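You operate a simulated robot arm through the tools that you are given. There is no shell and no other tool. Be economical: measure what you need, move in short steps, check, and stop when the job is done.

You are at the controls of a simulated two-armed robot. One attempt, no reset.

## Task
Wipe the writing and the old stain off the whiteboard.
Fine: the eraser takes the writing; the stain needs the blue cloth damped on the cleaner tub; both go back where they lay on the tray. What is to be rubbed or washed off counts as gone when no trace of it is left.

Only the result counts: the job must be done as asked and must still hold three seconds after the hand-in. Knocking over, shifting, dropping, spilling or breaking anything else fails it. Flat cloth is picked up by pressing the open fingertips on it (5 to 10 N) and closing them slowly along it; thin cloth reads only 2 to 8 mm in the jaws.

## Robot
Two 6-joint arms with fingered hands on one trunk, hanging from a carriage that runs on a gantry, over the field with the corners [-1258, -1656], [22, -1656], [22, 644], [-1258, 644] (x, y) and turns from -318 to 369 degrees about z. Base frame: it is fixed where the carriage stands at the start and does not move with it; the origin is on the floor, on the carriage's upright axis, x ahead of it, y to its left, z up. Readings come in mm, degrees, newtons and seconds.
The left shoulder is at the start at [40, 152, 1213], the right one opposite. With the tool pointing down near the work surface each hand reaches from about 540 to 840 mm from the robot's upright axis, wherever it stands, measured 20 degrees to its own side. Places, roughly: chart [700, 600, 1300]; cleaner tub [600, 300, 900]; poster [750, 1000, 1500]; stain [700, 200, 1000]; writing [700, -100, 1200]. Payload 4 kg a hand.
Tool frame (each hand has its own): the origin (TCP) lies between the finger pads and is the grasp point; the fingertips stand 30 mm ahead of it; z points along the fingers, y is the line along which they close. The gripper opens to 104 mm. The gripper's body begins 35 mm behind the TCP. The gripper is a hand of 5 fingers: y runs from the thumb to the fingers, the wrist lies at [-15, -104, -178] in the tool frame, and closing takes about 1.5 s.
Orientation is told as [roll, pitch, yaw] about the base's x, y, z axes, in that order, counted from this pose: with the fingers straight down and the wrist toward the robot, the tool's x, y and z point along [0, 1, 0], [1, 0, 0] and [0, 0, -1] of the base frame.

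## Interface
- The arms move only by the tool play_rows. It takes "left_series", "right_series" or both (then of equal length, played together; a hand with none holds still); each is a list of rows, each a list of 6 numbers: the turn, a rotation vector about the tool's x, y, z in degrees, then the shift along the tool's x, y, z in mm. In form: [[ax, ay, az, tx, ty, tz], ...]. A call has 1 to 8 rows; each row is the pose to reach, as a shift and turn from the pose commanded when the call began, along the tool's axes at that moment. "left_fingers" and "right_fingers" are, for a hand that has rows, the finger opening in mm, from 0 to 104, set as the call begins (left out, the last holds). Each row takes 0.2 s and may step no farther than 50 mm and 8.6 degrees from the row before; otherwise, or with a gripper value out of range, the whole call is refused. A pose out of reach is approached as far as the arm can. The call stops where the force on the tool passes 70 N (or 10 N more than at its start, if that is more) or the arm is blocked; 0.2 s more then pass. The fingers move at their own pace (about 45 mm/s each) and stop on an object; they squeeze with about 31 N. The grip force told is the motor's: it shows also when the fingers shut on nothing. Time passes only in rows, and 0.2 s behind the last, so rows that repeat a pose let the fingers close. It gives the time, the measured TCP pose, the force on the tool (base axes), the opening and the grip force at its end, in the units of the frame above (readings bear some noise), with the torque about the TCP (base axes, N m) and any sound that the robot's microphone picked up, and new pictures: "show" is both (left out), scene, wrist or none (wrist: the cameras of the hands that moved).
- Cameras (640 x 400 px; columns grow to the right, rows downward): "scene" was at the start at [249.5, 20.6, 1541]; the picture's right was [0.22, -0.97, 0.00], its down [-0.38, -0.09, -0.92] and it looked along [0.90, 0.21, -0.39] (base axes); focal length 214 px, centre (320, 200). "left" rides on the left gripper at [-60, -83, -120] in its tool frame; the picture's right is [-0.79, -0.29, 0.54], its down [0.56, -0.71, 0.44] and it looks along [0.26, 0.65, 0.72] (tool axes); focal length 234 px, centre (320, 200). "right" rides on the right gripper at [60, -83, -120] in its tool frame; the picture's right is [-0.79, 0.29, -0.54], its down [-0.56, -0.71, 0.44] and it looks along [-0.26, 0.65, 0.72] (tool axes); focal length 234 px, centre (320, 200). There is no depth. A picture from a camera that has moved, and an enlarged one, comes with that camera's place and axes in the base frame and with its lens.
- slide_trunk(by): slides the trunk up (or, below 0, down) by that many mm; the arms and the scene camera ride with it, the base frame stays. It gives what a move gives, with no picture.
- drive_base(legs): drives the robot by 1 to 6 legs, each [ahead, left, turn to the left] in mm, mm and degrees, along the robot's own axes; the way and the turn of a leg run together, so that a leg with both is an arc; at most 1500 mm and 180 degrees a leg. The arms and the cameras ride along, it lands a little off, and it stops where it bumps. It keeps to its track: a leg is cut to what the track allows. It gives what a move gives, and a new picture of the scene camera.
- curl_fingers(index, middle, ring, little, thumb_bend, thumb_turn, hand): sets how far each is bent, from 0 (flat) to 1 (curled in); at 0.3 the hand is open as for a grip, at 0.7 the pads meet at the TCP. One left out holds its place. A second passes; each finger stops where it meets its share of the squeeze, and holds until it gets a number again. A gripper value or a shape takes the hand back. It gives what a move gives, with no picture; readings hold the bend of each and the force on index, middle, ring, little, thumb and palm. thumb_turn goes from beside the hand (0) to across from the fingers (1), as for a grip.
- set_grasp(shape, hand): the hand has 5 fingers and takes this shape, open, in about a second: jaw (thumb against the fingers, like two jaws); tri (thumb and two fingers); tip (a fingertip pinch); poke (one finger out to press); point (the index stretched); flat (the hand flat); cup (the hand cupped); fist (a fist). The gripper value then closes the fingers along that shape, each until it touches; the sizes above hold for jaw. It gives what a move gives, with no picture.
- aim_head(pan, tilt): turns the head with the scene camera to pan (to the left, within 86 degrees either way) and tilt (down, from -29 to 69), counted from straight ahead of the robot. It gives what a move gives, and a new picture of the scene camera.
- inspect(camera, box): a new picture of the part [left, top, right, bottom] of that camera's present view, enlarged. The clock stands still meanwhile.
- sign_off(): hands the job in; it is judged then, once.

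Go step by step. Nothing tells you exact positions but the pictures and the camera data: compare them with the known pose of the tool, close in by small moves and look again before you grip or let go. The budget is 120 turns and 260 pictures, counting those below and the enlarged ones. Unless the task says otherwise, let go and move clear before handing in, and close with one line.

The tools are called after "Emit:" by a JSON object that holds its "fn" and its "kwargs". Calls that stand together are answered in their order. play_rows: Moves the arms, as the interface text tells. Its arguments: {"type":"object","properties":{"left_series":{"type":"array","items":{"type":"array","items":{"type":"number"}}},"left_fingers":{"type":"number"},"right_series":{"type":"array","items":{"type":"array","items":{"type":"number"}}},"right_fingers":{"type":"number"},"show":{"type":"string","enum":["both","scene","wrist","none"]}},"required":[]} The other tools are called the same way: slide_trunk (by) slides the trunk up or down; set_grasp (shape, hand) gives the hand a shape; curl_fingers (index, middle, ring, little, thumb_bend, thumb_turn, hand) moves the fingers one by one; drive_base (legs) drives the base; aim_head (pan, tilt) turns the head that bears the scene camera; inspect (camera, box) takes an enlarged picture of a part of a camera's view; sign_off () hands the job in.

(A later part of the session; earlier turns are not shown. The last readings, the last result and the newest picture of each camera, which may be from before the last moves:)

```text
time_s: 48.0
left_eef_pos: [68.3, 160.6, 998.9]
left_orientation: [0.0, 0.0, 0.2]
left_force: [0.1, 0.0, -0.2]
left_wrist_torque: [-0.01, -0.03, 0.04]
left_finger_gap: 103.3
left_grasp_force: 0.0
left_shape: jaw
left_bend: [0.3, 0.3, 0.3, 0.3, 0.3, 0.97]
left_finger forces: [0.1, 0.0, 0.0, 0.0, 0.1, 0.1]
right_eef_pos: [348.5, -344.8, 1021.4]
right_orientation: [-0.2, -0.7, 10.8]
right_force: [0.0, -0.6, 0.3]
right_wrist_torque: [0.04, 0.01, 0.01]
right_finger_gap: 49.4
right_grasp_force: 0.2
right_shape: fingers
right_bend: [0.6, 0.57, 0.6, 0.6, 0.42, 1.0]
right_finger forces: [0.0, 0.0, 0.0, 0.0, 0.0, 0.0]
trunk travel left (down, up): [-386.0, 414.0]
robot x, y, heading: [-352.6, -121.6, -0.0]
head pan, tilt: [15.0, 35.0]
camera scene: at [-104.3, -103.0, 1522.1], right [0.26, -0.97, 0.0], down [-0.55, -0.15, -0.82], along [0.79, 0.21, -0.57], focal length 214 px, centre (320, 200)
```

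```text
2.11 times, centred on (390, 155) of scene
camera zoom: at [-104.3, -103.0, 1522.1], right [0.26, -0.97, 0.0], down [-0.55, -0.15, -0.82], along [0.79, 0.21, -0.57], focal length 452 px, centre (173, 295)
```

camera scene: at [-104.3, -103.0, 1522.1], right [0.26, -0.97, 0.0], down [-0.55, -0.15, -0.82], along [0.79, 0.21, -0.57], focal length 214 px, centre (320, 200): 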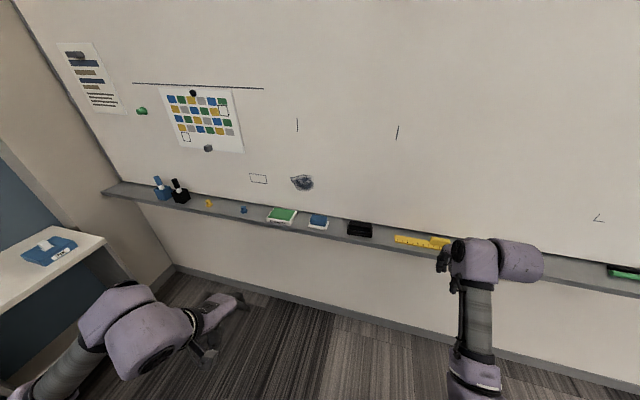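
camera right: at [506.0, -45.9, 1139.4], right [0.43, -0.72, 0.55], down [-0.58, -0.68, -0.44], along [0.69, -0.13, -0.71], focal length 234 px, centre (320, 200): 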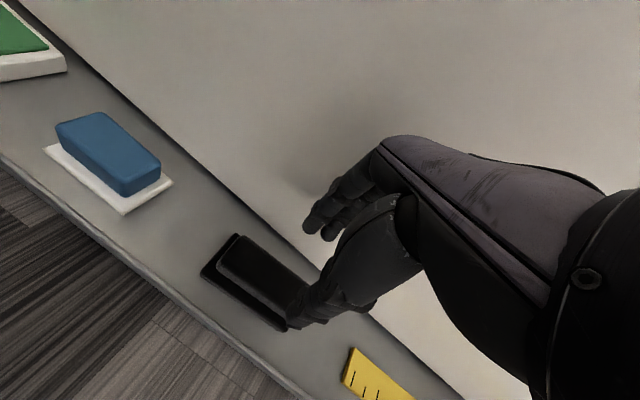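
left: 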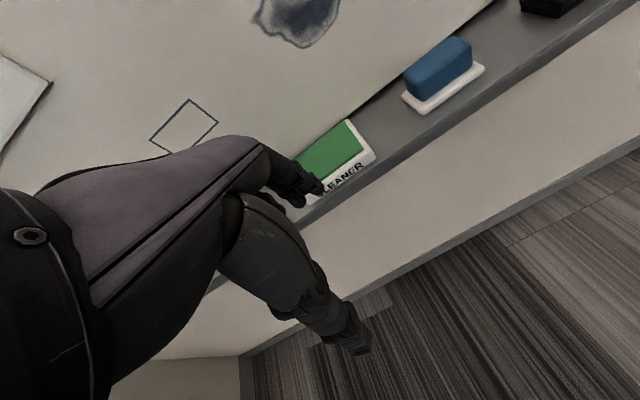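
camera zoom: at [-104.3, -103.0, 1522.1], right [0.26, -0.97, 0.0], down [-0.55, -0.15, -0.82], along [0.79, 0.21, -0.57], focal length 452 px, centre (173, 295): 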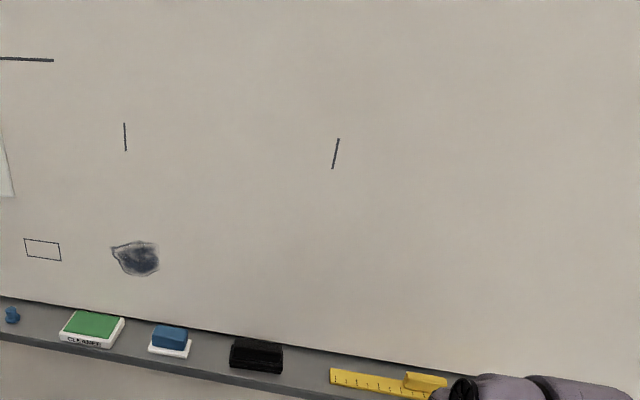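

The writing area is clean. Now I reach the left hand out over where the cloth will be and pull the right hand back a little so it clears the board.

Emit:
{"fn": "play_rows", "kwargs": {"left_series": [[0, 0, 0, -11, 43, -4], [0, 0, 0, -22, 87, -8], [0, 0, 0, -33, 130, -12], [0, 0, 0, -44, 174, -16], [0, 0, 0, -55, 217, -20], [0, 0, 0, -66, 255, -20], [0, 0, 0, -66, 261, -20]], "right_series": [[0, 0, 0, 0, -12, 0], [0, 0, 0, 0, -24, 0], [0, 0, 0, 0, -36, 0], [0, 0, 0, 0, -48, 0], [0, 0, 0, 0, -60, 0], [0, 0, 0, 0, -70, 0], [0, 0, 0, 0, -70, 0]], "show": "scene"}}

Emit:
{"fn": "curl_fingers", "kwargs": {"hand": "left", "index": 0.46, "middle": 0.46, "ring": 0.46, "little": 0.46, "thumb_bend": 0.4, "thumb_turn": 1}}

```text
time_s: 49.6
left_eef_pos: [263.0, 104.5, 1026.4]
left_orientation: [-3.6, -0.9, 4.2]
left_force: [0.2, 0.6, -0.5]
left_wrist_torque: [0.0, 0.0, -0.01]
left_finger_gap: 103.7
left_grasp_force: 0.2
left_shape: jaw
left_bend: [0.3, 0.3, 0.3, 0.3, 0.3, 0.97]
left_finger forces: [0.0, 0.0, 0.1, 0.1, 0.0, 0.0]
left hand out of reach, approached as far as the arm can: row 4, 5, 6, 7
right_eef_pos: [278.4, -358.0, 1018.6]
right_orientation: [-0.1, -0.6, 10.8]
right_force: [-0.3, -0.3, -0.2]
right_wrist_torque: [0.07, 0.0, -0.02]
right_finger_gap: 49.0
right_grasp_force: 0.0
right_shape: fingers
right_bend: [0.6, 0.57, 0.6, 0.6, 0.42, 1.0]
right_finger forces: [0.0, 0.1, 0.0, 0.1, 0.0, 0.0]
trunk travel left (down, up): [-386.0, 414.0]
robot x, y, heading: [-349.2, -125.0, 0.0]
head pan, tilt: [15.0, 35.0]
camera scene: at [-104.4, -103.0, 1522.2], right [0.26, -0.96, 0.0], down [-0.55, -0.15, -0.82], along [0.79, 0.21, -0.57], focal length 214 px, centre (320, 200)
```

scene: 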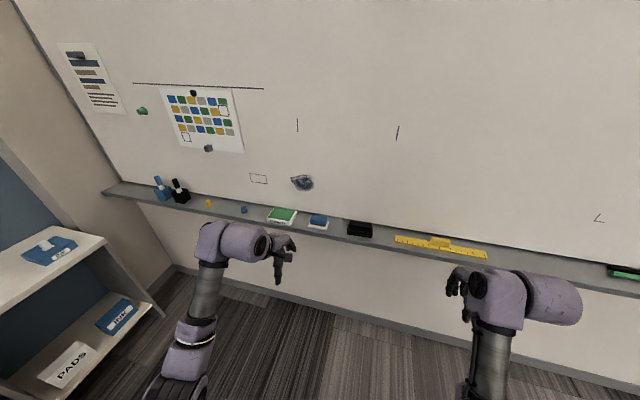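

```text
time_s: 50.6
left_eef_pos: [263.2, 105.1, 1025.6]
left_orientation: [-3.6, -0.9, 4.1]
left_force: [0.7, 0.2, 0.0]
left_wrist_torque: [0.03, 0.0, -0.01]
left_finger_gap: 70.7
left_grasp_force: 0.0
left_shape: fingers
left_bend: [0.46, 0.46, 0.46, 0.46, 0.4, 0.99]
left_finger forces: [0.1, 0.1, 0.1, 0.0, 0.0, 0.1]
right_eef_pos: [278.0, -357.8, 1018.5]
right_orientation: [0.0, -0.7, 10.8]
right_force: [0.4, 0.5, 0.5]
right_wrist_torque: [-0.01, 0.02, -0.02]
right_finger_gap: 49.3
right_grasp_force: 0.0
right_shape: fingers
right_bend: [0.6, 0.57, 0.6, 0.6, 0.42, 1.0]
right_finger forces: [0.0, 0.1, 0.0, 0.0, 0.0, 0.0]
trunk travel left (down, up): [-386.0, 414.0]
robot x, y, heading: [-348.2, -126.8, 0.4]
head pan, tilt: [15.0, 35.0]
```

The left arm stopped short. I'll try again from the side, where it has more room.

Emit:
{"fn": "play_rows", "kwargs": {"left_series": [[0, 0, 0, 30, 0, 0], [0, 0, 0, 60, 0, 10], [0, 0, 0, 60, 0, 20], [0, 0, 0, 60, 0, 20], [0, 0, 0, 60, 0, 20]], "show": "none"}}

```text
time_s: 51.8
left_eef_pos: [259.6, 164.6, 1002.9]
left_orientation: [-3.6, -0.9, 4.1]
left_force: [0.1, -0.3, -0.4]
left_wrist_torque: [-0.05, 0.02, -0.03]
left_finger_gap: 70.7
left_grasp_force: 0.1
left_shape: fingers
left_bend: [0.46, 0.46, 0.46, 0.46, 0.4, 0.99]
left_finger forces: [0.0, 0.1, 0.0, 0.1, 0.1, 0.1]
right_eef_pos: [277.3, -357.1, 1019.3]
right_orientation: [-0.1, -0.7, 10.8]
right_force: [-0.4, -0.2, -0.4]
right_wrist_torque: [-0.01, 0.0, 0.0]
right_finger_gap: 49.1
right_grasp_force: 0.1
right_shape: fingers
right_bend: [0.6, 0.57, 0.6, 0.6, 0.42, 1.0]
right_finger forces: [0.0, 0.1, 0.0, 0.0, 0.0, 0.0]
trunk travel left (down, up): [-386.0, 414.0]
robot x, y, heading: [-350.1, -127.8, 0.2]
head pan, tilt: [15.0, 35.0]
```

Emit:
{"fn": "play_rows", "kwargs": {"left_series": [[0.5, 1.8, 2, 0, 20, 0], [0.9, 3.6, 4.1, 0, 40, 0], [0.9, 3.6, 4.1, 0, 70, 0], [0.9, 3.6, 4.1, 0, 70, 0]], "show": "none"}}

```text
time_s: 52.8
left_eef_pos: [259.7, 164.1, 1002.4]
left_orientation: [-3.6, -0.9, 4.2]
left_force: [-0.3, 0.9, 0.2]
left_wrist_torque: [0.01, 0.01, 0.02]
left_finger_gap: 70.7
left_grasp_force: 0.0
left_shape: fingers
left_bend: [0.46, 0.46, 0.46, 0.46, 0.4, 0.99]
left_finger forces: [0.0, 0.0, 0.0, 0.0, 0.1, 0.1]
left hand out of reach, approached as far as the arm can: row 1, 2, 3, 4
right_eef_pos: [277.0, -357.6, 1019.3]
right_orientation: [0.0, -0.7, 10.7]
right_force: [-0.5, 0.2, 0.5]
right_wrist_torque: [-0.01, -0.03, 0.0]
right_finger_gap: 49.6
right_grasp_force: 0.1
right_shape: fingers
right_bend: [0.6, 0.57, 0.6, 0.6, 0.42, 1.0]
right_finger forces: [0.1, 0.0, 0.0, 0.1, 0.1, 0.0]
trunk travel left (down, up): [-386.0, 414.0]
robot x, y, heading: [-348.4, -125.1, -0.0]
head pan, tilt: [15.0, 35.0]
```

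The left arm has a limit near here, so I'll use a shorter reach and bring the carriage closer. Both hands come in a bit first.

Emit:
{"fn": "play_rows", "kwargs": {"left_series": [[0, 0, 0, 0, -15, 0], [0.5, 1.8, 2, -15, -30, 0], [0.9, 3.6, 4.1, -30, -40, 0], [0.9, 3.6, 4.1, -40, -40, 0], [0.9, 3.6, 4.1, -40, -40, 0]], "right_series": [[0, 0, 0, 0, -18, 0], [0, 0, 0, 0, -36, 0], [0, 0, 0, 0, -54, 0], [0, 0, 0, 0, -70, 0], [0, 0, 0, 0, -85, 0]], "show": "none"}}

```text
time_s: 54.0
left_eef_pos: [206.2, 127.1, 1005.8]
left_orientation: [-0.3, -0.2, 0.4]
left_force: [-0.6, -0.6, -0.3]
left_wrist_torque: [0.01, -0.01, 0.0]
left_finger_gap: 70.7
left_grasp_force: 0.1
left_shape: fingers
left_bend: [0.46, 0.46, 0.46, 0.46, 0.4, 0.99]
left_finger forces: [0.0, 0.0, 0.0, 0.0, 0.0, 0.0]
left hand out of reach, approached as far as the arm can: row 3, 4, 5
right_eef_pos: [194.7, -373.8, 1016.4]
right_orientation: [-0.1, -0.6, 10.8]
right_force: [0.2, 0.5, -0.4]
right_wrist_torque: [-0.04, 0.0, 0.02]
right_finger_gap: 49.2
right_grasp_force: 0.1
right_shape: fingers
right_bend: [0.6, 0.57, 0.6, 0.6, 0.42, 1.0]
right_finger forces: [0.0, 0.0, 0.0, 0.0, 0.0, 0.0]
trunk travel left (down, up): [-386.0, 414.0]
robot x, y, heading: [-349.3, -128.2, 0.3]
head pan, tilt: [15.0, 35.0]
```

Emit:
{"fn": "play_rows", "kwargs": {"left_series": [[0, 0, 0, 0, 0, 30], [0, 0, 0, 0, 0, 60], [0, 0, 0, 0, 15, 80], [0, 0, 0, 0, 30, 80], [0, 0, 0, 0, 45, 80], [0, 0, 0, 0, 60, 80]], "show": "scene"}}

```text
time_s: 55.4
left_eef_pos: [220.3, 132.4, 936.5]
left_orientation: [-1.5, -0.9, 2.3]
left_force: [1.0, -0.6, -1.1]
left_wrist_torque: [-0.02, 0.02, 0.0]
left_finger_gap: 70.7
left_grasp_force: 0.1
left_shape: fingers
left_bend: [0.46, 0.46, 0.46, 0.46, 0.4, 0.99]
left_finger forces: [0.0, 0.0, 0.1, 0.0, 0.0, 0.1]
left hand out of reach, approached as far as the arm can: row 1, 2, 3, 4, 5, 6
right_eef_pos: [194.7, -374.6, 1018.0]
right_orientation: [-0.1, -0.7, 10.8]
right_force: [1.0, -0.1, 0.1]
right_wrist_torque: [-0.01, -0.01, 0.02]
right_finger_gap: 49.2
right_grasp_force: 0.1
right_shape: fingers
right_bend: [0.6, 0.57, 0.6, 0.6, 0.42, 1.0]
right_finger forces: [0.0, 0.0, 0.0, 0.0, 0.0, 0.0]
trunk travel left (down, up): [-386.0, 414.0]
robot x, y, heading: [-351.3, -126.3, 0.2]
head pan, tilt: [15.0, 35.0]
camera scene: at [-104.1, -102.9, 1522.2], right [0.26, -0.96, 0.0], down [-0.55, -0.15, -0.82], along [0.79, 0.21, -0.57], focal length 214 px, centre (320, 200)
```

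scene: 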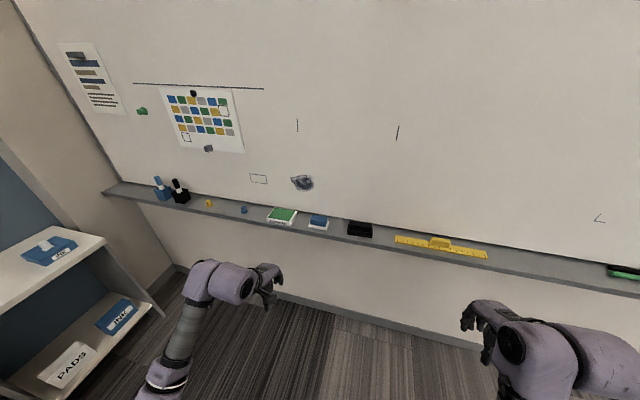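

The right arm works well, so I'll use it for the cloth too. I tuck the left arm back to its start posture, reach the right hand out again and drive left.

Emit:
{"fn": "play_rows", "kwargs": {"left_series": [[0, 0, 0, 5, -30, -10], [0, 0, 0, 10, -60, -20], [0, 0, 0, 15, -90, -35], [0, 0, 0, 20, -120, -50], [0, 0, 0, 25, -150, -63]], "right_series": [[0, 0, 3, 0, 28, 0], [0, 0, 6, 0, 56, 0], [0, 0, 9, -1, 84, 0], [0, 0, 10.8, -2, 112, 0], [0, 0, 10.8, -2.6, 136, 0]], "show": "none"}}

Emit:
{"fn": "curl_fingers", "kwargs": {"hand": "right", "index": 0.5, "middle": 0.5, "ring": 0.5, "little": 0.5, "thumb_bend": 0.4, "thumb_turn": 1}}

Emit:
{"fn": "drive_base", "kwargs": {"legs": [[0, 440, 0]]}}

```text
time_s: 56.6
left_eef_pos: [70.8, 157.4, 1000.2]
left_orientation: [0.2, -0.1, 0.0]
left_force: [0.3, -0.5, -0.2]
left_wrist_torque: [0.0, -0.04, 0.0]
left_finger_gap: 70.5
left_grasp_force: 0.1
left_shape: fingers
left_bend: [0.46, 0.46, 0.46, 0.46, 0.4, 0.99]
left_finger forces: [0.1, 0.1, 0.1, 0.0, 0.0, 0.1]
right_eef_pos: [330.9, -349.0, 1020.0]
right_orientation: [0.1, -0.7, 0.0]
right_force: [0.1, 0.1, 1.5]
right_wrist_torque: [-0.04, -0.01, 0.02]
right_finger_gap: 49.0
right_grasp_force: 0.0
right_shape: fingers
right_bend: [0.6, 0.57, 0.6, 0.6, 0.42, 1.0]
right_finger forces: [0.0, 0.0, 0.0, 0.0, 0.0, 0.0]
trunk travel left (down, up): [-386.0, 414.0]
robot x, y, heading: [-346.6, -126.8, 0.2]
head pan, tilt: [15.0, 35.0]
```

```text
time_s: 57.6
left_eef_pos: [72.2, 155.6, 1001.9]
left_orientation: [0.0, -0.1, 0.1]
left_force: [0.6, 0.8, -0.2]
left_wrist_torque: [0.01, 0.01, 0.02]
left_finger_gap: 70.5
left_grasp_force: 0.1
left_shape: fingers
left_bend: [0.46, 0.46, 0.46, 0.46, 0.4, 0.99]
left_finger forces: [0.1, 0.0, 0.1, 0.0, 0.1, 0.0]
right_eef_pos: [331.1, -351.5, 1020.3]
right_orientation: [0.0, -0.7, 0.1]
right_force: [-0.7, 0.9, -0.3]
right_wrist_torque: [0.04, -0.02, -0.02]
right_finger_gap: 64.4
right_grasp_force: 0.0
right_shape: fingers
right_bend: [0.5, 0.5, 0.5, 0.5, 0.4, 0.99]
right_finger forces: [0.0, 0.0, 0.0, 0.0, 0.0, 0.0]
trunk travel left (down, up): [-386.0, 414.0]
robot x, y, heading: [-349.9, -123.1, 0.2]
head pan, tilt: [15.0, 35.0]
```

```text
time_s: 60.4
left_eef_pos: [64.6, 614.1, 1001.6]
left_orientation: [0.0, -0.1, 0.6]
left_force: [0.4, 0.5, -0.7]
left_wrist_torque: [-0.03, 0.01, 0.03]
left_finger_gap: 70.7
left_grasp_force: 0.0
left_shape: fingers
left_bend: [0.46, 0.46, 0.46, 0.46, 0.4, 0.99]
left_finger forces: [0.0, 0.1, 0.1, 0.0, 0.1, 0.0]
right_eef_pos: [328.2, 107.7, 1021.5]
right_orientation: [0.0, -0.7, 0.6]
right_force: [0.7, -0.2, -0.3]
right_wrist_torque: [-0.02, -0.03, 0.03]
right_finger_gap: 64.5
right_grasp_force: 0.1
right_shape: fingers
right_bend: [0.5, 0.5, 0.5, 0.5, 0.4, 0.99]
right_finger forces: [0.0, 0.0, 0.0, 0.1, 0.1, 0.1]
trunk travel left (down, up): [-386.0, 414.0]
robot x, y, heading: [-357.8, 323.6, 0.8]
head pan, tilt: [15.0, 35.0]
camera scene: at [-108.3, 352.7, 1522.2], right [0.27, -0.96, 0.0], down [-0.55, -0.16, -0.82], along [0.79, 0.22, -0.57], focal length 214 px, centre (320, 200)
```

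scene: 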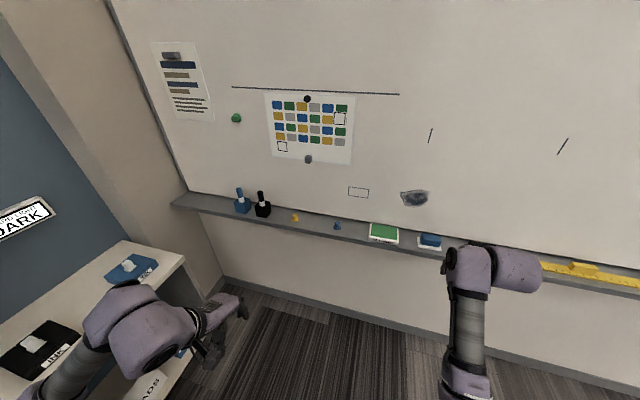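

The shelf edge is at about y 1075, well clear of the left arm. I drive forward so the right hand stands over the blue cloth pad.

Emit:
{"fn": "drive_base", "kwargs": {"legs": [[250, -4, -0.6]]}}

Emit:
{"fn": "inspect", "kwargs": {"camera": "right", "box": [0, 0, 640, 400]}}

```text
time_s: 62.2
left_eef_pos: [316.0, 604.7, 1001.2]
left_orientation: [-0.1, -0.2, -0.1]
left_force: [0.4, -0.1, 1.1]
left_wrist_torque: [-0.02, 0.04, 0.02]
left_finger_gap: 70.7
left_grasp_force: 0.0
left_shape: fingers
left_bend: [0.46, 0.46, 0.46, 0.46, 0.4, 0.99]
left_finger forces: [0.1, 0.1, 0.1, 0.0, 0.0, 0.0]
right_eef_pos: [573.6, 96.1, 1020.6]
right_orientation: [0.0, -0.7, -0.2]
right_force: [0.9, 0.2, -0.3]
right_wrist_torque: [-0.03, 0.02, 0.0]
right_finger_gap: 64.7
right_grasp_force: 0.0
right_shape: fingers
right_bend: [0.5, 0.5, 0.5, 0.5, 0.4, 0.99]
right_finger forces: [0.1, 0.0, 0.1, 0.0, 0.1, 0.1]
trunk travel left (down, up): [-386.0, 414.0]
robot x, y, heading: [-105.5, 319.0, -0.1]
head pan, tilt: [15.0, 35.0]
camera scene: at [139.7, 346.9, 1522.3], right [0.26, -0.97, 0.0], down [-0.55, -0.15, -0.82], along [0.79, 0.21, -0.57], focal length 214 px, centre (320, 200)
```

scene: 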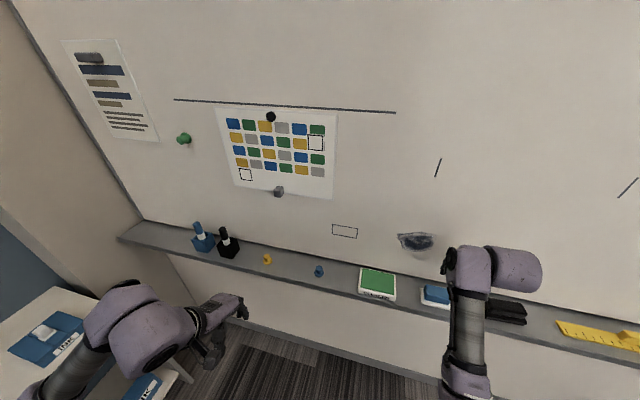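

```text
1.00 times, centred on (320, 200) of right (not enlarged: the box is as wide or as high as the picture)
camera zoom: at [488.3, 155.8, 1139.3], right [0.28, -0.79, 0.55], down [-0.7, -0.56, -0.45], along [0.66, -0.26, -0.71], focal length 234 px, centre (320, 200)
```

zoom: 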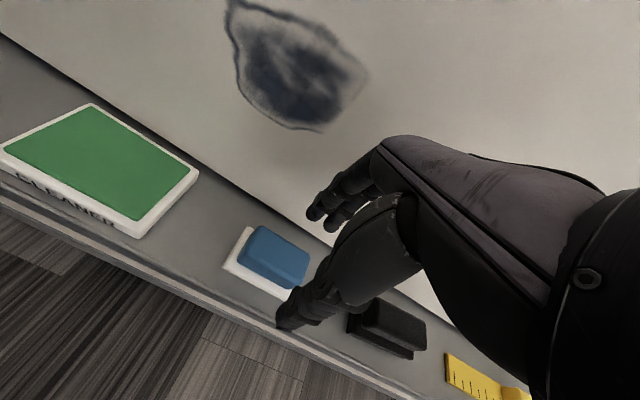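

The blue handle is centred near [597, 94] and measures about 44 × 67 mm. I'll position slightly board-ward of it and descend to look.

Emit:
{"fn": "curl_fingers", "kwargs": {"hand": "right", "index": 0.5, "middle": 0.5, "ring": 0.5, "little": 0.5, "thumb_bend": 0.36}}

Emit:
{"fn": "play_rows", "kwargs": {"right_series": [[0, 0, 0, 0, 8, 20], [0, 0, 0, -2, 16, 40], [0, 0, 0, -2, 24, 60], [0, 0, 0, -2, 28, 80], [0, 0, 0, -2, 28, 80]], "show": "wrist"}}

Emit:
{"fn": "inspect", "kwargs": {"camera": "right", "box": [200, 120, 440, 345]}}

```text
time_s: 63.2
left_eef_pos: [315.7, 605.1, 1000.6]
left_orientation: [-0.1, -0.1, 0.0]
left_force: [0.7, 0.8, 0.1]
left_wrist_torque: [-0.02, -0.03, 0.01]
left_finger_gap: 70.6
left_grasp_force: 0.1
left_shape: fingers
left_bend: [0.46, 0.46, 0.46, 0.46, 0.4, 0.99]
left_finger forces: [0.1, 0.0, 0.0, 0.0, 0.0, 0.0]
right_eef_pos: [573.8, 95.8, 1020.1]
right_orientation: [0.0, -0.7, -0.2]
right_force: [-0.8, -0.5, 0.4]
right_wrist_torque: [-0.02, 0.02, 0.01]
right_finger_gap: 69.7
right_grasp_force: 0.1
right_shape: fingers
right_bend: [0.5, 0.5, 0.5, 0.5, 0.36, 0.98]
right_finger forces: [0.0, 0.0, 0.0, 0.1, 0.1, 0.0]
trunk travel left (down, up): [-386.0, 414.0]
robot x, y, heading: [-103.6, 321.8, -0.2]
head pan, tilt: [15.0, 35.0]
```

```text
time_s: 64.4
left_eef_pos: [316.4, 604.8, 1001.5]
left_orientation: [0.0, 0.0, 0.0]
left_force: [0.7, -0.1, 0.3]
left_wrist_torque: [-0.01, -0.01, 0.04]
left_finger_gap: 70.4
left_grasp_force: 0.0
left_shape: fingers
left_bend: [0.46, 0.46, 0.46, 0.46, 0.4, 0.99]
left_finger forces: [0.0, 0.0, 0.0, 0.0, 0.0, 0.0]
right_eef_pos: [601.4, 95.4, 941.1]
right_orientation: [0.0, -0.7, -0.2]
right_force: [0.0, -0.2, 0.1]
right_wrist_torque: [0.01, 0.03, 0.02]
right_finger_gap: 69.9
right_grasp_force: 0.1
right_shape: fingers
right_bend: [0.5, 0.5, 0.5, 0.5, 0.36, 0.98]
right_finger forces: [0.0, 0.1, 0.1, 0.0, 0.0, 0.1]
trunk travel left (down, up): [-386.0, 414.0]
robot x, y, heading: [-103.9, 324.8, -0.0]
head pan, tilt: [15.0, 35.0]
camera right: at [516.2, 153.9, 1059.2], right [0.28, -0.79, 0.55], down [-0.7, -0.56, -0.44], along [0.65, -0.26, -0.71], focal length 234 px, centre (320, 200)
```

right: 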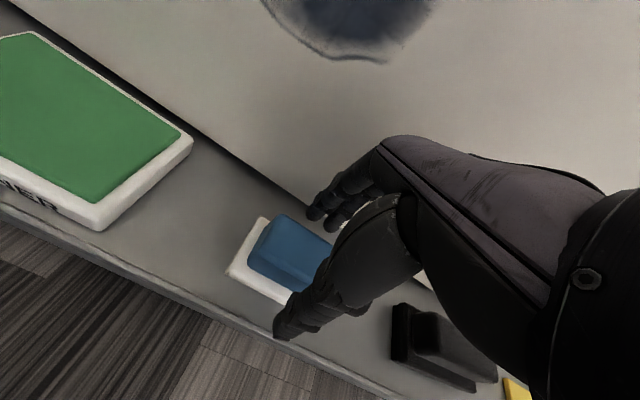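

```text
1.78 times, centred on (320, 232) of right
camera zoom: at [516.2, 153.9, 1059.2], right [0.28, -0.79, 0.55], down [-0.7, -0.56, -0.44], along [0.65, -0.26, -0.71], focal length 416 px, centre (320, 142)
```

zoom: 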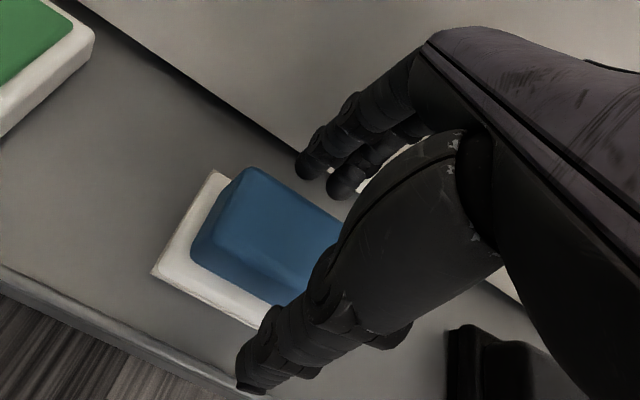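

Alignment is good: the fingers are behind and the thumb in front of the handle. I'll go down 18 mm and close evenly.

Emit:
{"fn": "play_rows", "kwargs": {"right_series": [[0, 0, 0, 0, 0, 6], [0, 0, 0, 0, 0, 12], [0, 0, 0, 0, 0, 18], [0, 0, 0, 0, 0, 18]], "show": "none"}}

Emit:
{"fn": "curl_fingers", "kwargs": {"hand": "right", "thumb_bend": 0.46, "index": 0.56, "middle": 0.56, "ring": 0.56, "little": 0.56}}

Emit:
{"fn": "inspect", "kwargs": {"camera": "right", "box": [200, 120, 440, 345]}}

```text
time_s: 65.4
left_eef_pos: [315.5, 606.3, 1001.2]
left_orientation: [0.0, -0.1, -0.1]
left_force: [0.1, -0.2, 0.0]
left_wrist_torque: [0.01, -0.01, -0.01]
left_finger_gap: 70.6
left_grasp_force: 0.2
left_shape: fingers
left_bend: [0.46, 0.46, 0.46, 0.46, 0.4, 0.99]
left_finger forces: [0.1, 0.0, 0.0, 0.0, 0.0, 0.1]
right_eef_pos: [601.7, 94.7, 921.9]
right_orientation: [-0.1, -0.7, -0.3]
right_force: [-0.6, -0.5, 0.2]
right_wrist_torque: [-0.01, 0.02, 0.01]
right_finger_gap: 69.7
right_grasp_force: 0.0
right_shape: fingers
right_bend: [0.5, 0.5, 0.5, 0.5, 0.36, 0.98]
right_finger forces: [0.0, 0.0, 0.1, 0.0, 0.0, 0.1]
trunk travel left (down, up): [-386.0, 414.0]
robot x, y, heading: [-106.2, 324.6, -0.2]
head pan, tilt: [15.0, 35.0]
```

```text
time_s: 66.4
left_eef_pos: [316.9, 605.6, 999.9]
left_orientation: [0.0, -0.2, -0.1]
left_force: [1.8, -0.8, 0.2]
left_wrist_torque: [0.02, 0.01, 0.03]
left_finger_gap: 70.4
left_grasp_force: 0.1
left_shape: fingers
left_bend: [0.46, 0.46, 0.46, 0.46, 0.4, 0.99]
left_finger forces: [0.1, 0.0, 0.0, 0.0, 0.0, 0.0]
right_eef_pos: [602.9, 93.7, 922.1]
right_orientation: [0.0, -0.8, -0.1]
right_force: [-0.1, -0.2, -0.7]
right_wrist_torque: [-0.01, -0.01, -0.01]
right_finger_gap: 49.9
right_grasp_force: 0.0
right_shape: fingers
right_bend: [0.56, 0.56, 0.56, 0.56, 0.46, 0.99]
right_finger forces: [0.0, 0.1, 0.1, 0.0, 0.0, 0.0]
trunk travel left (down, up): [-386.0, 414.0]
robot x, y, heading: [-100.6, 327.4, 0.1]
head pan, tilt: [15.0, 35.0]
```

```text
1.78 times, centred on (320, 232) of right
camera zoom: at [516.5, 153.3, 1041.3], right [0.28, -0.79, 0.55], down [-0.7, -0.56, -0.44], along [0.65, -0.26, -0.71], focal length 416 px, centre (320, 142)
```

zoom: 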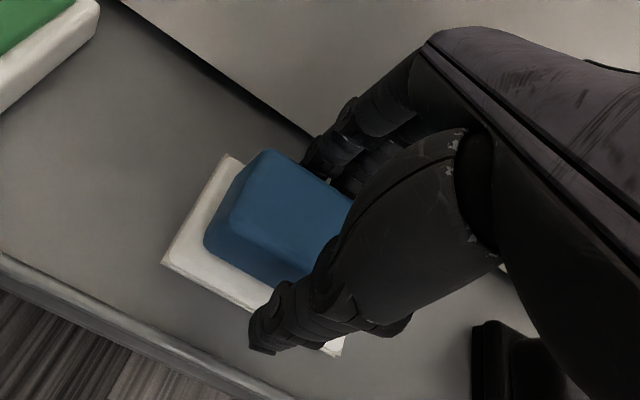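

Emit:
{"fn": "curl_fingers", "kwargs": {"hand": "right", "thumb_bend": 0.75, "index": 0.75, "middle": 0.75, "ring": 0.75, "little": 0.75}}

Emit:
{"fn": "play_rows", "kwargs": {"right_series": [[0, 0, 0, 0, 0, -10], [0, 0, 0, 0, 0, -30], [0, 0, 0, 0, -5, -60], [0, 0, 0, 0, -10, -90]], "show": "wrist"}}

```text
time_s: 67.4
left_eef_pos: [315.1, 606.1, 1001.6]
left_orientation: [0.0, -0.1, -0.1]
left_force: [-0.1, -0.1, -0.4]
left_wrist_torque: [0.0, 0.03, 0.0]
left_finger_gap: 70.7
left_grasp_force: 0.0
left_shape: fingers
left_bend: [0.46, 0.46, 0.46, 0.46, 0.4, 0.99]
left_finger forces: [0.0, 0.0, 0.0, 0.0, 0.0, 0.0]
right_eef_pos: [602.3, 94.6, 922.9]
right_orientation: [0.0, -0.8, -0.2]
right_force: [0.2, 0.5, 0.9]
right_wrist_torque: [0.0, -0.02, -0.05]
right_finger_gap: 36.9
right_grasp_force: 25.0
right_shape: fingers
right_bend: [0.73, 0.72, 0.73, 0.75, 0.5, 0.99]
right_finger forces: [9.5, 7.4, 7.1, 0.2, 26.3, 0.1]
trunk travel left (down, up): [-386.0, 414.0]
robot x, y, heading: [-105.4, 325.6, 0.2]
head pan, tilt: [15.0, 35.0]
```

```text
time_s: 68.4
left_eef_pos: [316.1, 606.0, 1000.7]
left_orientation: [0.0, -0.1, -0.2]
left_force: [-0.1, 1.1, -0.6]
left_wrist_torque: [0.01, 0.0, 0.04]
left_finger_gap: 70.8
left_grasp_force: 0.1
left_shape: fingers
left_bend: [0.46, 0.46, 0.46, 0.46, 0.4, 0.99]
left_finger forces: [0.1, 0.1, 0.1, 0.1, 0.0, 0.0]
right_eef_pos: [592.5, 93.2, 1014.0]
right_orientation: [0.0, -0.7, -0.2]
right_force: [0.3, 0.2, -0.3]
right_wrist_torque: [-0.02, -0.03, 0.03]
right_finger_gap: 37.0
right_grasp_force: 24.8
right_shape: fingers
right_bend: [0.73, 0.73, 0.73, 0.75, 0.5, 0.99]
right_finger forces: [8.7, 7.1, 7.9, 0.1, 26.0, 0.0]
trunk travel left (down, up): [-386.0, 414.0]
robot x, y, heading: [-102.9, 326.0, -0.2]
head pan, tilt: [15.0, 35.0]
camera right: at [505.9, 152.7, 1132.3], right [0.28, -0.79, 0.55], down [-0.7, -0.56, -0.44], along [0.65, -0.26, -0.71], focal length 234 px, centre (320, 200)
```

right: 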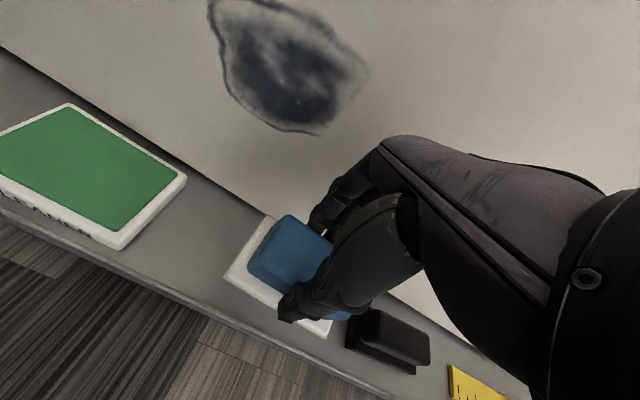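

The cloth pad is held straight. I'll carry it over the cleaner tub, whose centre is near [597, 268].

Emit:
{"fn": "drive_base", "kwargs": {"legs": [[0, 125, 0]]}}

Emit:
{"fn": "play_rows", "kwargs": {"right_series": [[0, 0, 0, 10, 2, 0], [0, 0, 0, 20, 4, 0], [0, 0, 0, 30, 6, 0], [0, 0, 0, 40, 8, 0], [0, 0, 0, 40, 8, 0]], "show": "wrist"}}

```text
time_s: 69.6
left_eef_pos: [316.4, 726.8, 1001.1]
left_orientation: [0.0, 0.0, -0.3]
left_force: [-0.5, 0.1, -0.6]
left_wrist_torque: [-0.04, -0.03, 0.0]
left_finger_gap: 70.5
left_grasp_force: 0.2
left_shape: fingers
left_bend: [0.46, 0.46, 0.46, 0.46, 0.4, 0.99]
left_finger forces: [0.1, 0.0, 0.1, 0.0, 0.0, 0.0]
right_eef_pos: [591.5, 216.0, 1013.0]
right_orientation: [0.1, -0.6, -0.3]
right_force: [0.5, -0.5, -1.5]
right_wrist_torque: [0.0, 0.02, 0.01]
right_finger_gap: 37.0
right_grasp_force: 25.3
right_shape: fingers
right_bend: [0.73, 0.73, 0.73, 0.75, 0.5, 0.99]
right_finger forces: [8.7, 7.1, 7.8, 0.1, 26.1, 0.1]
trunk travel left (down, up): [-386.0, 414.0]
robot x, y, heading: [-110.6, 446.8, 0.1]
head pan, tilt: [15.0, 35.0]
camera scene: at [139.5, 469.7, 1522.2], right [0.26, -0.97, 0.0], down [-0.55, -0.15, -0.82], along [0.79, 0.21, -0.57], focal length 214 px, centre (320, 200)
```

scene: 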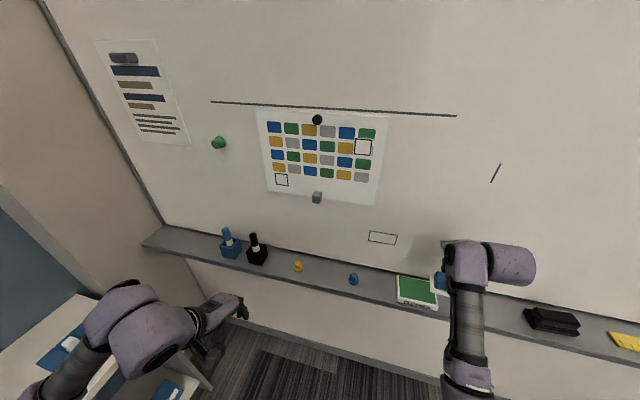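

```text
time_s: 70.8
left_eef_pos: [316.8, 727.3, 1000.6]
left_orientation: [0.0, 0.0, -0.1]
left_force: [0.1, 0.1, -0.4]
left_wrist_torque: [0.0, 0.03, 0.0]
left_finger_gap: 70.6
left_grasp_force: 0.0
left_shape: fingers
left_bend: [0.46, 0.46, 0.46, 0.46, 0.4, 0.99]
left_finger forces: [0.0, 0.0, 0.0, 0.0, 0.0, 0.0]
right_eef_pos: [598.6, 254.7, 1013.4]
right_orientation: [0.0, -0.7, -0.2]
right_force: [-0.9, 0.3, -1.0]
right_wrist_torque: [0.0, -0.02, 0.01]
right_finger_gap: 36.9
right_grasp_force: 24.6
right_shape: fingers
right_bend: [0.73, 0.73, 0.73, 0.75, 0.5, 0.99]
right_finger forces: [8.7, 7.1, 7.9, 0.1, 26.0, 0.0]
trunk travel left (down, up): [-386.0, 414.0]
robot x, y, heading: [-105.4, 445.3, -0.1]
head pan, tilt: [15.0, 35.0]
camera right: at [513.3, 314.2, 1132.1], right [0.28, -0.79, 0.55], down [-0.7, -0.55, -0.44], along [0.65, -0.26, -0.71], focal length 234 px, centre (320, 200)
```

right: 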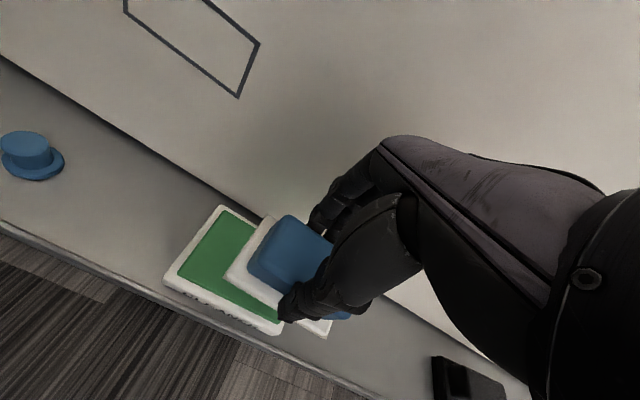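

The tub spans x 556–637 and y 208–328. I'll centre the cloth over it and lower.

Emit:
{"fn": "play_rows", "kwargs": {"right_series": [[0, 0, 0, 7, 5, 10], [0, 0, 0, 13, 10, 20], [0, 0, 0, 13, 10, 35], [0, 0, 0, 13, 10, 50], [0, 0, 0, 13, 10, 60], [0, 0, 0, 13, 10, 60]], "show": "wrist"}}

```text
time_s: 72.2
left_eef_pos: [316.5, 726.9, 1000.7]
left_orientation: [-0.1, 0.0, -0.1]
left_force: [-0.2, 0.4, 0.1]
left_wrist_torque: [0.0, -0.02, -0.03]
left_finger_gap: 70.5
left_grasp_force: 0.1
left_shape: fingers
left_bend: [0.46, 0.46, 0.46, 0.46, 0.4, 0.99]
left_finger forces: [0.1, 0.0, 0.0, 0.0, 0.0, 0.1]
right_eef_pos: [609.3, 267.2, 953.3]
right_orientation: [-0.1, -0.6, -0.3]
right_force: [-0.5, 0.3, -1.4]
right_wrist_torque: [0.02, -0.01, 0.01]
right_finger_gap: 37.2
right_grasp_force: 25.0
right_shape: fingers
right_bend: [0.73, 0.73, 0.73, 0.75, 0.5, 0.99]
right_finger forces: [8.7, 7.1, 7.8, 0.2, 26.0, 0.0]
trunk travel left (down, up): [-386.0, 414.0]
robot x, y, heading: [-108.5, 445.9, 0.2]
head pan, tilt: [15.0, 35.0]
camera right: at [524.2, 326.5, 1072.0], right [0.28, -0.79, 0.55], down [-0.7, -0.55, -0.44], along [0.65, -0.26, -0.71], focal length 234 px, centre (320, 200)
```

right: 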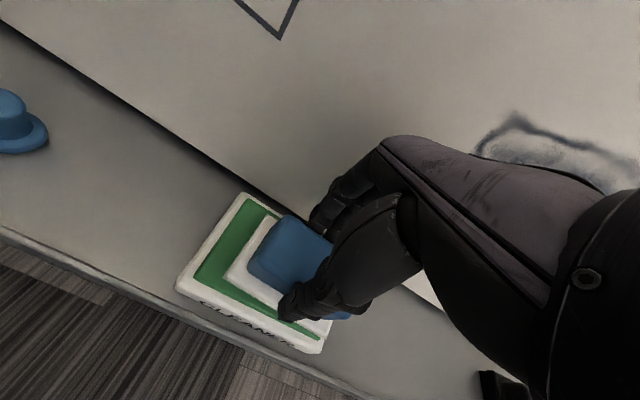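

Emit:
{"fn": "play_rows", "kwargs": {"right_series": [[0, 0, 0, 0, 0, 4], [0, 0, 0, 0, 0, 8], [0, 0, 0, 0, 0, 12], [0, 0, 0, 0, 0, 12]], "show": "wrist"}}

```text
time_s: 73.2
left_eef_pos: [317.2, 727.2, 1001.9]
left_orientation: [0.0, -0.3, -0.2]
left_force: [0.5, 0.9, -0.7]
left_wrist_torque: [-0.01, 0.0, 0.0]
left_finger_gap: 70.5
left_grasp_force: 0.1
left_shape: fingers
left_bend: [0.46, 0.46, 0.46, 0.46, 0.4, 0.99]
left_finger forces: [0.1, 0.1, 0.1, 0.0, 0.0, 0.0]
right_eef_pos: [611.3, 267.7, 945.2]
right_orientation: [0.0, -1.0, -0.3]
right_force: [-0.5, -0.6, 14.8]
right_wrist_torque: [-0.06, 0.15, 0.02]
right_finger_gap: 36.6
right_grasp_force: 25.1
right_shape: fingers
right_bend: [0.73, 0.73, 0.73, 0.75, 0.5, 0.99]
right_finger forces: [10.0, 7.8, 7.9, 0.7, 24.9, 0.0]
trunk travel left (down, up): [-386.0, 414.0]
robot x, y, heading: [-102.8, 447.8, -0.2]
head pan, tilt: [15.0, 35.0]
camera right: at [525.9, 327.1, 1062.5], right [0.27, -0.79, 0.55], down [-0.7, -0.55, -0.45], along [0.66, -0.26, -0.71], focal length 234 px, centre (320, 200)
```

right: 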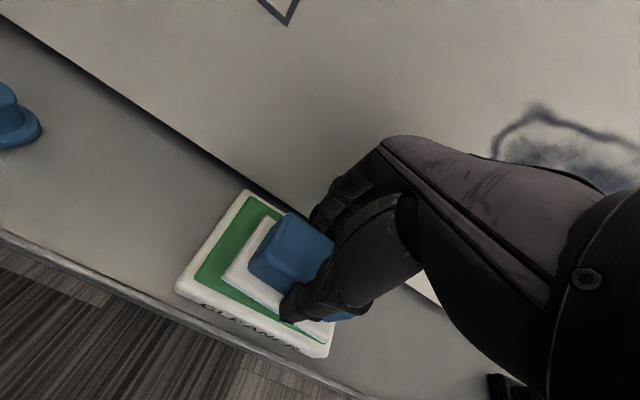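

The cloth is pressed on the wet pad with 15 N. I'll hold a second and a half, then lift.

Emit:
{"fn": "play_rows", "kwargs": {"right_series": [[0, 0, 0, 0, 0, 0], [0, 0, 0, 0, 0, 0], [0, 0, 0, 0, 0, 0], [0, 0, 0, 0, 0, 0], [0, 0, 0, 0, 0, 0], [0, 0, 0, 0, 0, 0], [0, 0, 0, 0, 0, 0], [0, 0, 0, 0, 0, 0]], "show": "none"}}

Emit:
{"fn": "play_rows", "kwargs": {"right_series": [[0, 0, 0, 0, 0, -10], [0, 0, 0, 0, 0, -30], [0, 0, 0, 0, -5, -60], [0, 0, 0, 0, -10, -90]], "show": "wrist"}}

```text
time_s: 75.0
left_eef_pos: [318.8, 725.6, 1002.3]
left_orientation: [-0.1, -0.1, -0.2]
left_force: [0.5, 0.4, -0.8]
left_wrist_torque: [-0.01, -0.03, 0.01]
left_finger_gap: 70.6
left_grasp_force: 0.0
left_shape: fingers
left_bend: [0.46, 0.46, 0.46, 0.46, 0.4, 0.99]
left_finger forces: [0.1, 0.0, 0.1, 0.0, 0.0, 0.0]
right_eef_pos: [612.7, 268.8, 944.2]
right_orientation: [0.0, -0.9, -0.3]
right_force: [0.4, -0.5, 19.9]
right_wrist_torque: [-0.08, 0.21, -0.01]
right_finger_gap: 36.9
right_grasp_force: 26.3
right_shape: fingers
right_bend: [0.74, 0.73, 0.73, 0.75, 0.5, 0.99]
right_finger forces: [10.4, 7.9, 8.2, 0.7, 25.6, 0.0]
trunk travel left (down, up): [-386.0, 414.0]
robot x, y, heading: [-104.8, 448.4, -0.0]
head pan, tilt: [15.0, 35.0]
```

```text
time_s: 76.0
left_eef_pos: [317.1, 725.6, 1000.8]
left_orientation: [0.0, 0.0, -0.1]
left_force: [-0.3, 0.2, -1.0]
left_wrist_torque: [0.0, 0.0, 0.05]
left_finger_gap: 70.1
left_grasp_force: 0.1
left_shape: fingers
left_bend: [0.46, 0.46, 0.46, 0.46, 0.4, 0.99]
left_finger forces: [0.1, 0.0, 0.0, 0.1, 0.1, 0.0]
right_eef_pos: [600.0, 268.2, 1033.0]
right_orientation: [0.0, -0.7, -0.3]
right_force: [0.7, -0.5, -0.8]
right_wrist_torque: [-0.01, 0.01, -0.02]
right_finger_gap: 37.2
right_grasp_force: 22.7
right_shape: fingers
right_bend: [0.73, 0.73, 0.73, 0.75, 0.5, 0.99]
right_finger forces: [8.7, 6.9, 7.5, 0.5, 22.8, 0.0]
trunk travel left (down, up): [-386.0, 414.0]
robot x, y, heading: [-107.8, 449.7, -0.1]
head pan, tilt: [15.0, 35.0]
camera right: at [514.3, 327.5, 1150.5], right [0.28, -0.79, 0.55], down [-0.7, -0.55, -0.44], along [0.65, -0.26, -0.71], focal length 234 px, centre (320, 200)
```

right: 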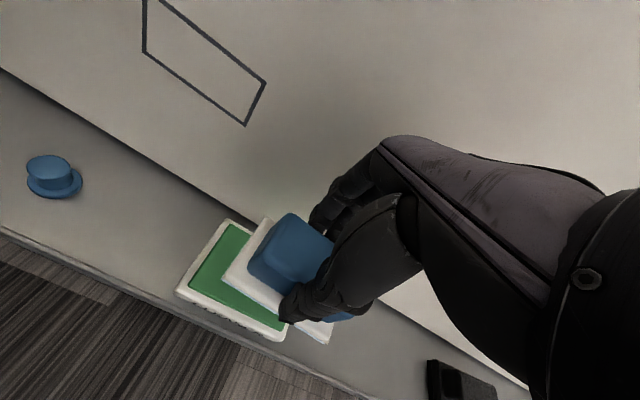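

The cloth is damped and the tub is in place. I'll back off and turn the hand to face the board, clear of the tray.

Emit:
{"fn": "drive_base", "kwargs": {"legs": [[-210, -35, 0]]}}

Emit:
{"fn": "play_rows", "kwargs": {"right_series": [[-8.5, 0, 0, 0, 0, -6], [-17, 0, 0, 0, 0, -12], [-25.5, 0, 0, 0, 0, -18], [-34, 0, 0, 0, 0, -24], [-42.5, 0, 0, 0, 0, -30], [-51, 0, 0, 0, 0, -36], [-59.5, 0, 0, 0, 0, -42], [-68, 0, 0, 0, 0, -42]], "show": "none"}}

Emit:
{"fn": "play_rows", "kwargs": {"right_series": [[-8.5, 0, 0, 0, 0, 0], [-17, 0, 0, 0, 0, 0], [-21.5, 0, 0, 0, 0, 0], [-21.5, 0, 0, 0, 0, 0]]}}

```text
time_s: 77.7
left_eef_pos: [103.6, 694.3, 1001.2]
left_orientation: [0.0, -0.1, 0.1]
left_force: [0.5, -0.4, 0.2]
left_wrist_torque: [0.03, -0.03, 0.0]
left_finger_gap: 70.3
left_grasp_force: 0.1
left_shape: fingers
left_bend: [0.46, 0.46, 0.46, 0.46, 0.4, 0.99]
left_finger forces: [0.1, 0.0, 0.0, 0.1, 0.0, 0.1]
right_eef_pos: [390.1, 238.4, 1030.7]
right_orientation: [0.1, -0.7, 0.1]
right_force: [0.7, 0.8, -1.3]
right_wrist_torque: [0.0, -0.01, -0.02]
right_finger_gap: 37.1
right_grasp_force: 23.3
right_shape: fingers
right_bend: [0.73, 0.73, 0.73, 0.75, 0.5, 0.99]
right_finger forces: [8.7, 6.9, 7.4, 0.3, 22.9, 0.1]
trunk travel left (down, up): [-386.0, 414.0]
robot x, y, heading: [-317.5, 413.3, 0.3]
head pan, tilt: [15.0, 35.0]
camera scene: at [-70.9, 435.8, 1522.0], right [0.26, -0.96, 0.0], down [-0.55, -0.15, -0.82], along [0.79, 0.22, -0.57], focal length 214 px, centre (320, 200)
```

scene: 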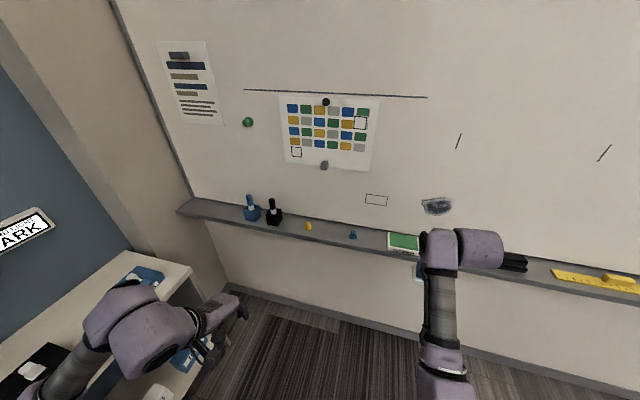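

```text
time_s: 79.5
left_eef_pos: [104.6, 694.6, 1001.1]
left_orientation: [0.1, -0.2, 0.1]
left_force: [0.1, -0.1, -0.9]
left_wrist_torque: [0.02, 0.04, 0.02]
left_finger_gap: 70.6
left_grasp_force: 0.1
left_shape: fingers
left_bend: [0.46, 0.46, 0.46, 0.46, 0.4, 0.99]
left_finger forces: [0.0, 0.0, 0.0, 0.0, 0.0, 0.0]
right_eef_pos: [390.0, 238.3, 1073.3]
right_orientation: [0.0, -68.9, 0.1]
right_force: [0.3, 0.2, -0.5]
right_wrist_torque: [-0.07, 0.01, 0.03]
right_finger_gap: 36.5
right_grasp_force: 22.8
right_shape: fingers
right_bend: [0.73, 0.73, 0.73, 0.75, 0.5, 0.99]
right_finger forces: [8.1, 6.8, 6.9, 0.4, 22.4, 0.0]
trunk travel left (down, up): [-386.0, 414.0]
robot x, y, heading: [-315.5, 412.6, 0.3]
head pan, tilt: [15.0, 35.0]
```

```text
time_s: 80.5
left_eef_pos: [105.3, 695.2, 1000.8]
left_orientation: [0.1, -0.1, 0.1]
left_force: [-0.1, 0.1, 0.1]
left_wrist_torque: [0.0, 0.01, 0.03]
left_finger_gap: 70.5
left_grasp_force: 0.1
left_shape: fingers
left_bend: [0.46, 0.46, 0.46, 0.46, 0.4, 0.99]
left_finger forces: [0.0, 0.0, 0.0, 0.0, 0.0, 0.0]
right_eef_pos: [389.6, 237.2, 1073.7]
right_orientation: [176.6, -89.8, -176.4]
right_force: [0.4, 0.0, -1.1]
right_wrist_torque: [-0.02, 0.03, -0.01]
right_finger_gap: 36.4
right_grasp_force: 22.2
right_shape: fingers
right_bend: [0.73, 0.73, 0.73, 0.75, 0.5, 0.99]
right_finger forces: [8.1, 6.7, 6.9, 0.4, 22.3, 0.0]
trunk travel left (down, up): [-386.0, 414.0]
robot x, y, heading: [-314.2, 412.3, 0.3]
head pan, tilt: [15.0, 35.0]
camera scene: at [-70.5, 435.9, 1522.2], right [0.26, -0.96, 0.0], down [-0.55, -0.15, -0.82], along [0.79, 0.22, -0.57], focal length 214 px, centre (320, 200)
camera right: at [269.7, 296.4, 989.6], right [-0.54, -0.79, 0.29], down [0.44, -0.56, -0.7], along [0.72, -0.26, 0.65], focal length 234 px, centre (320, 200)
```

scene: 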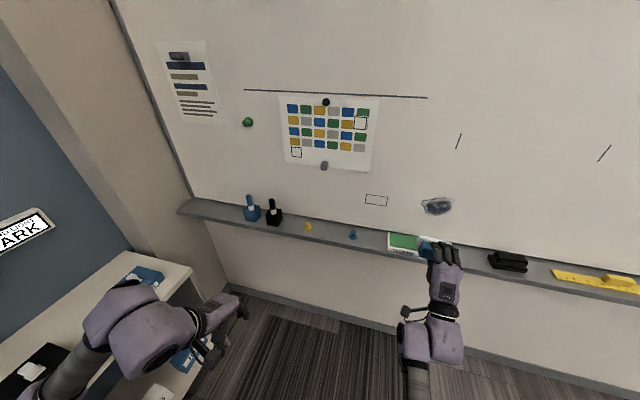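
right: 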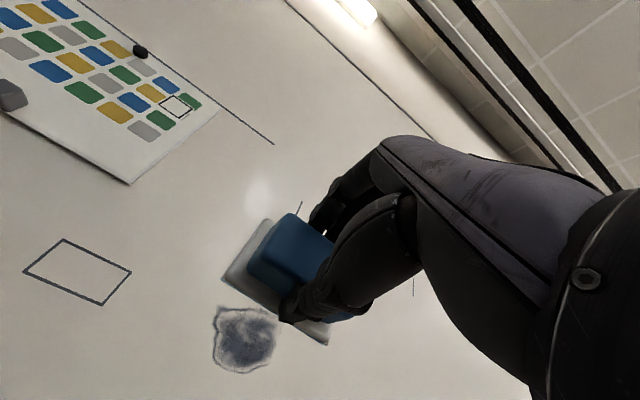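

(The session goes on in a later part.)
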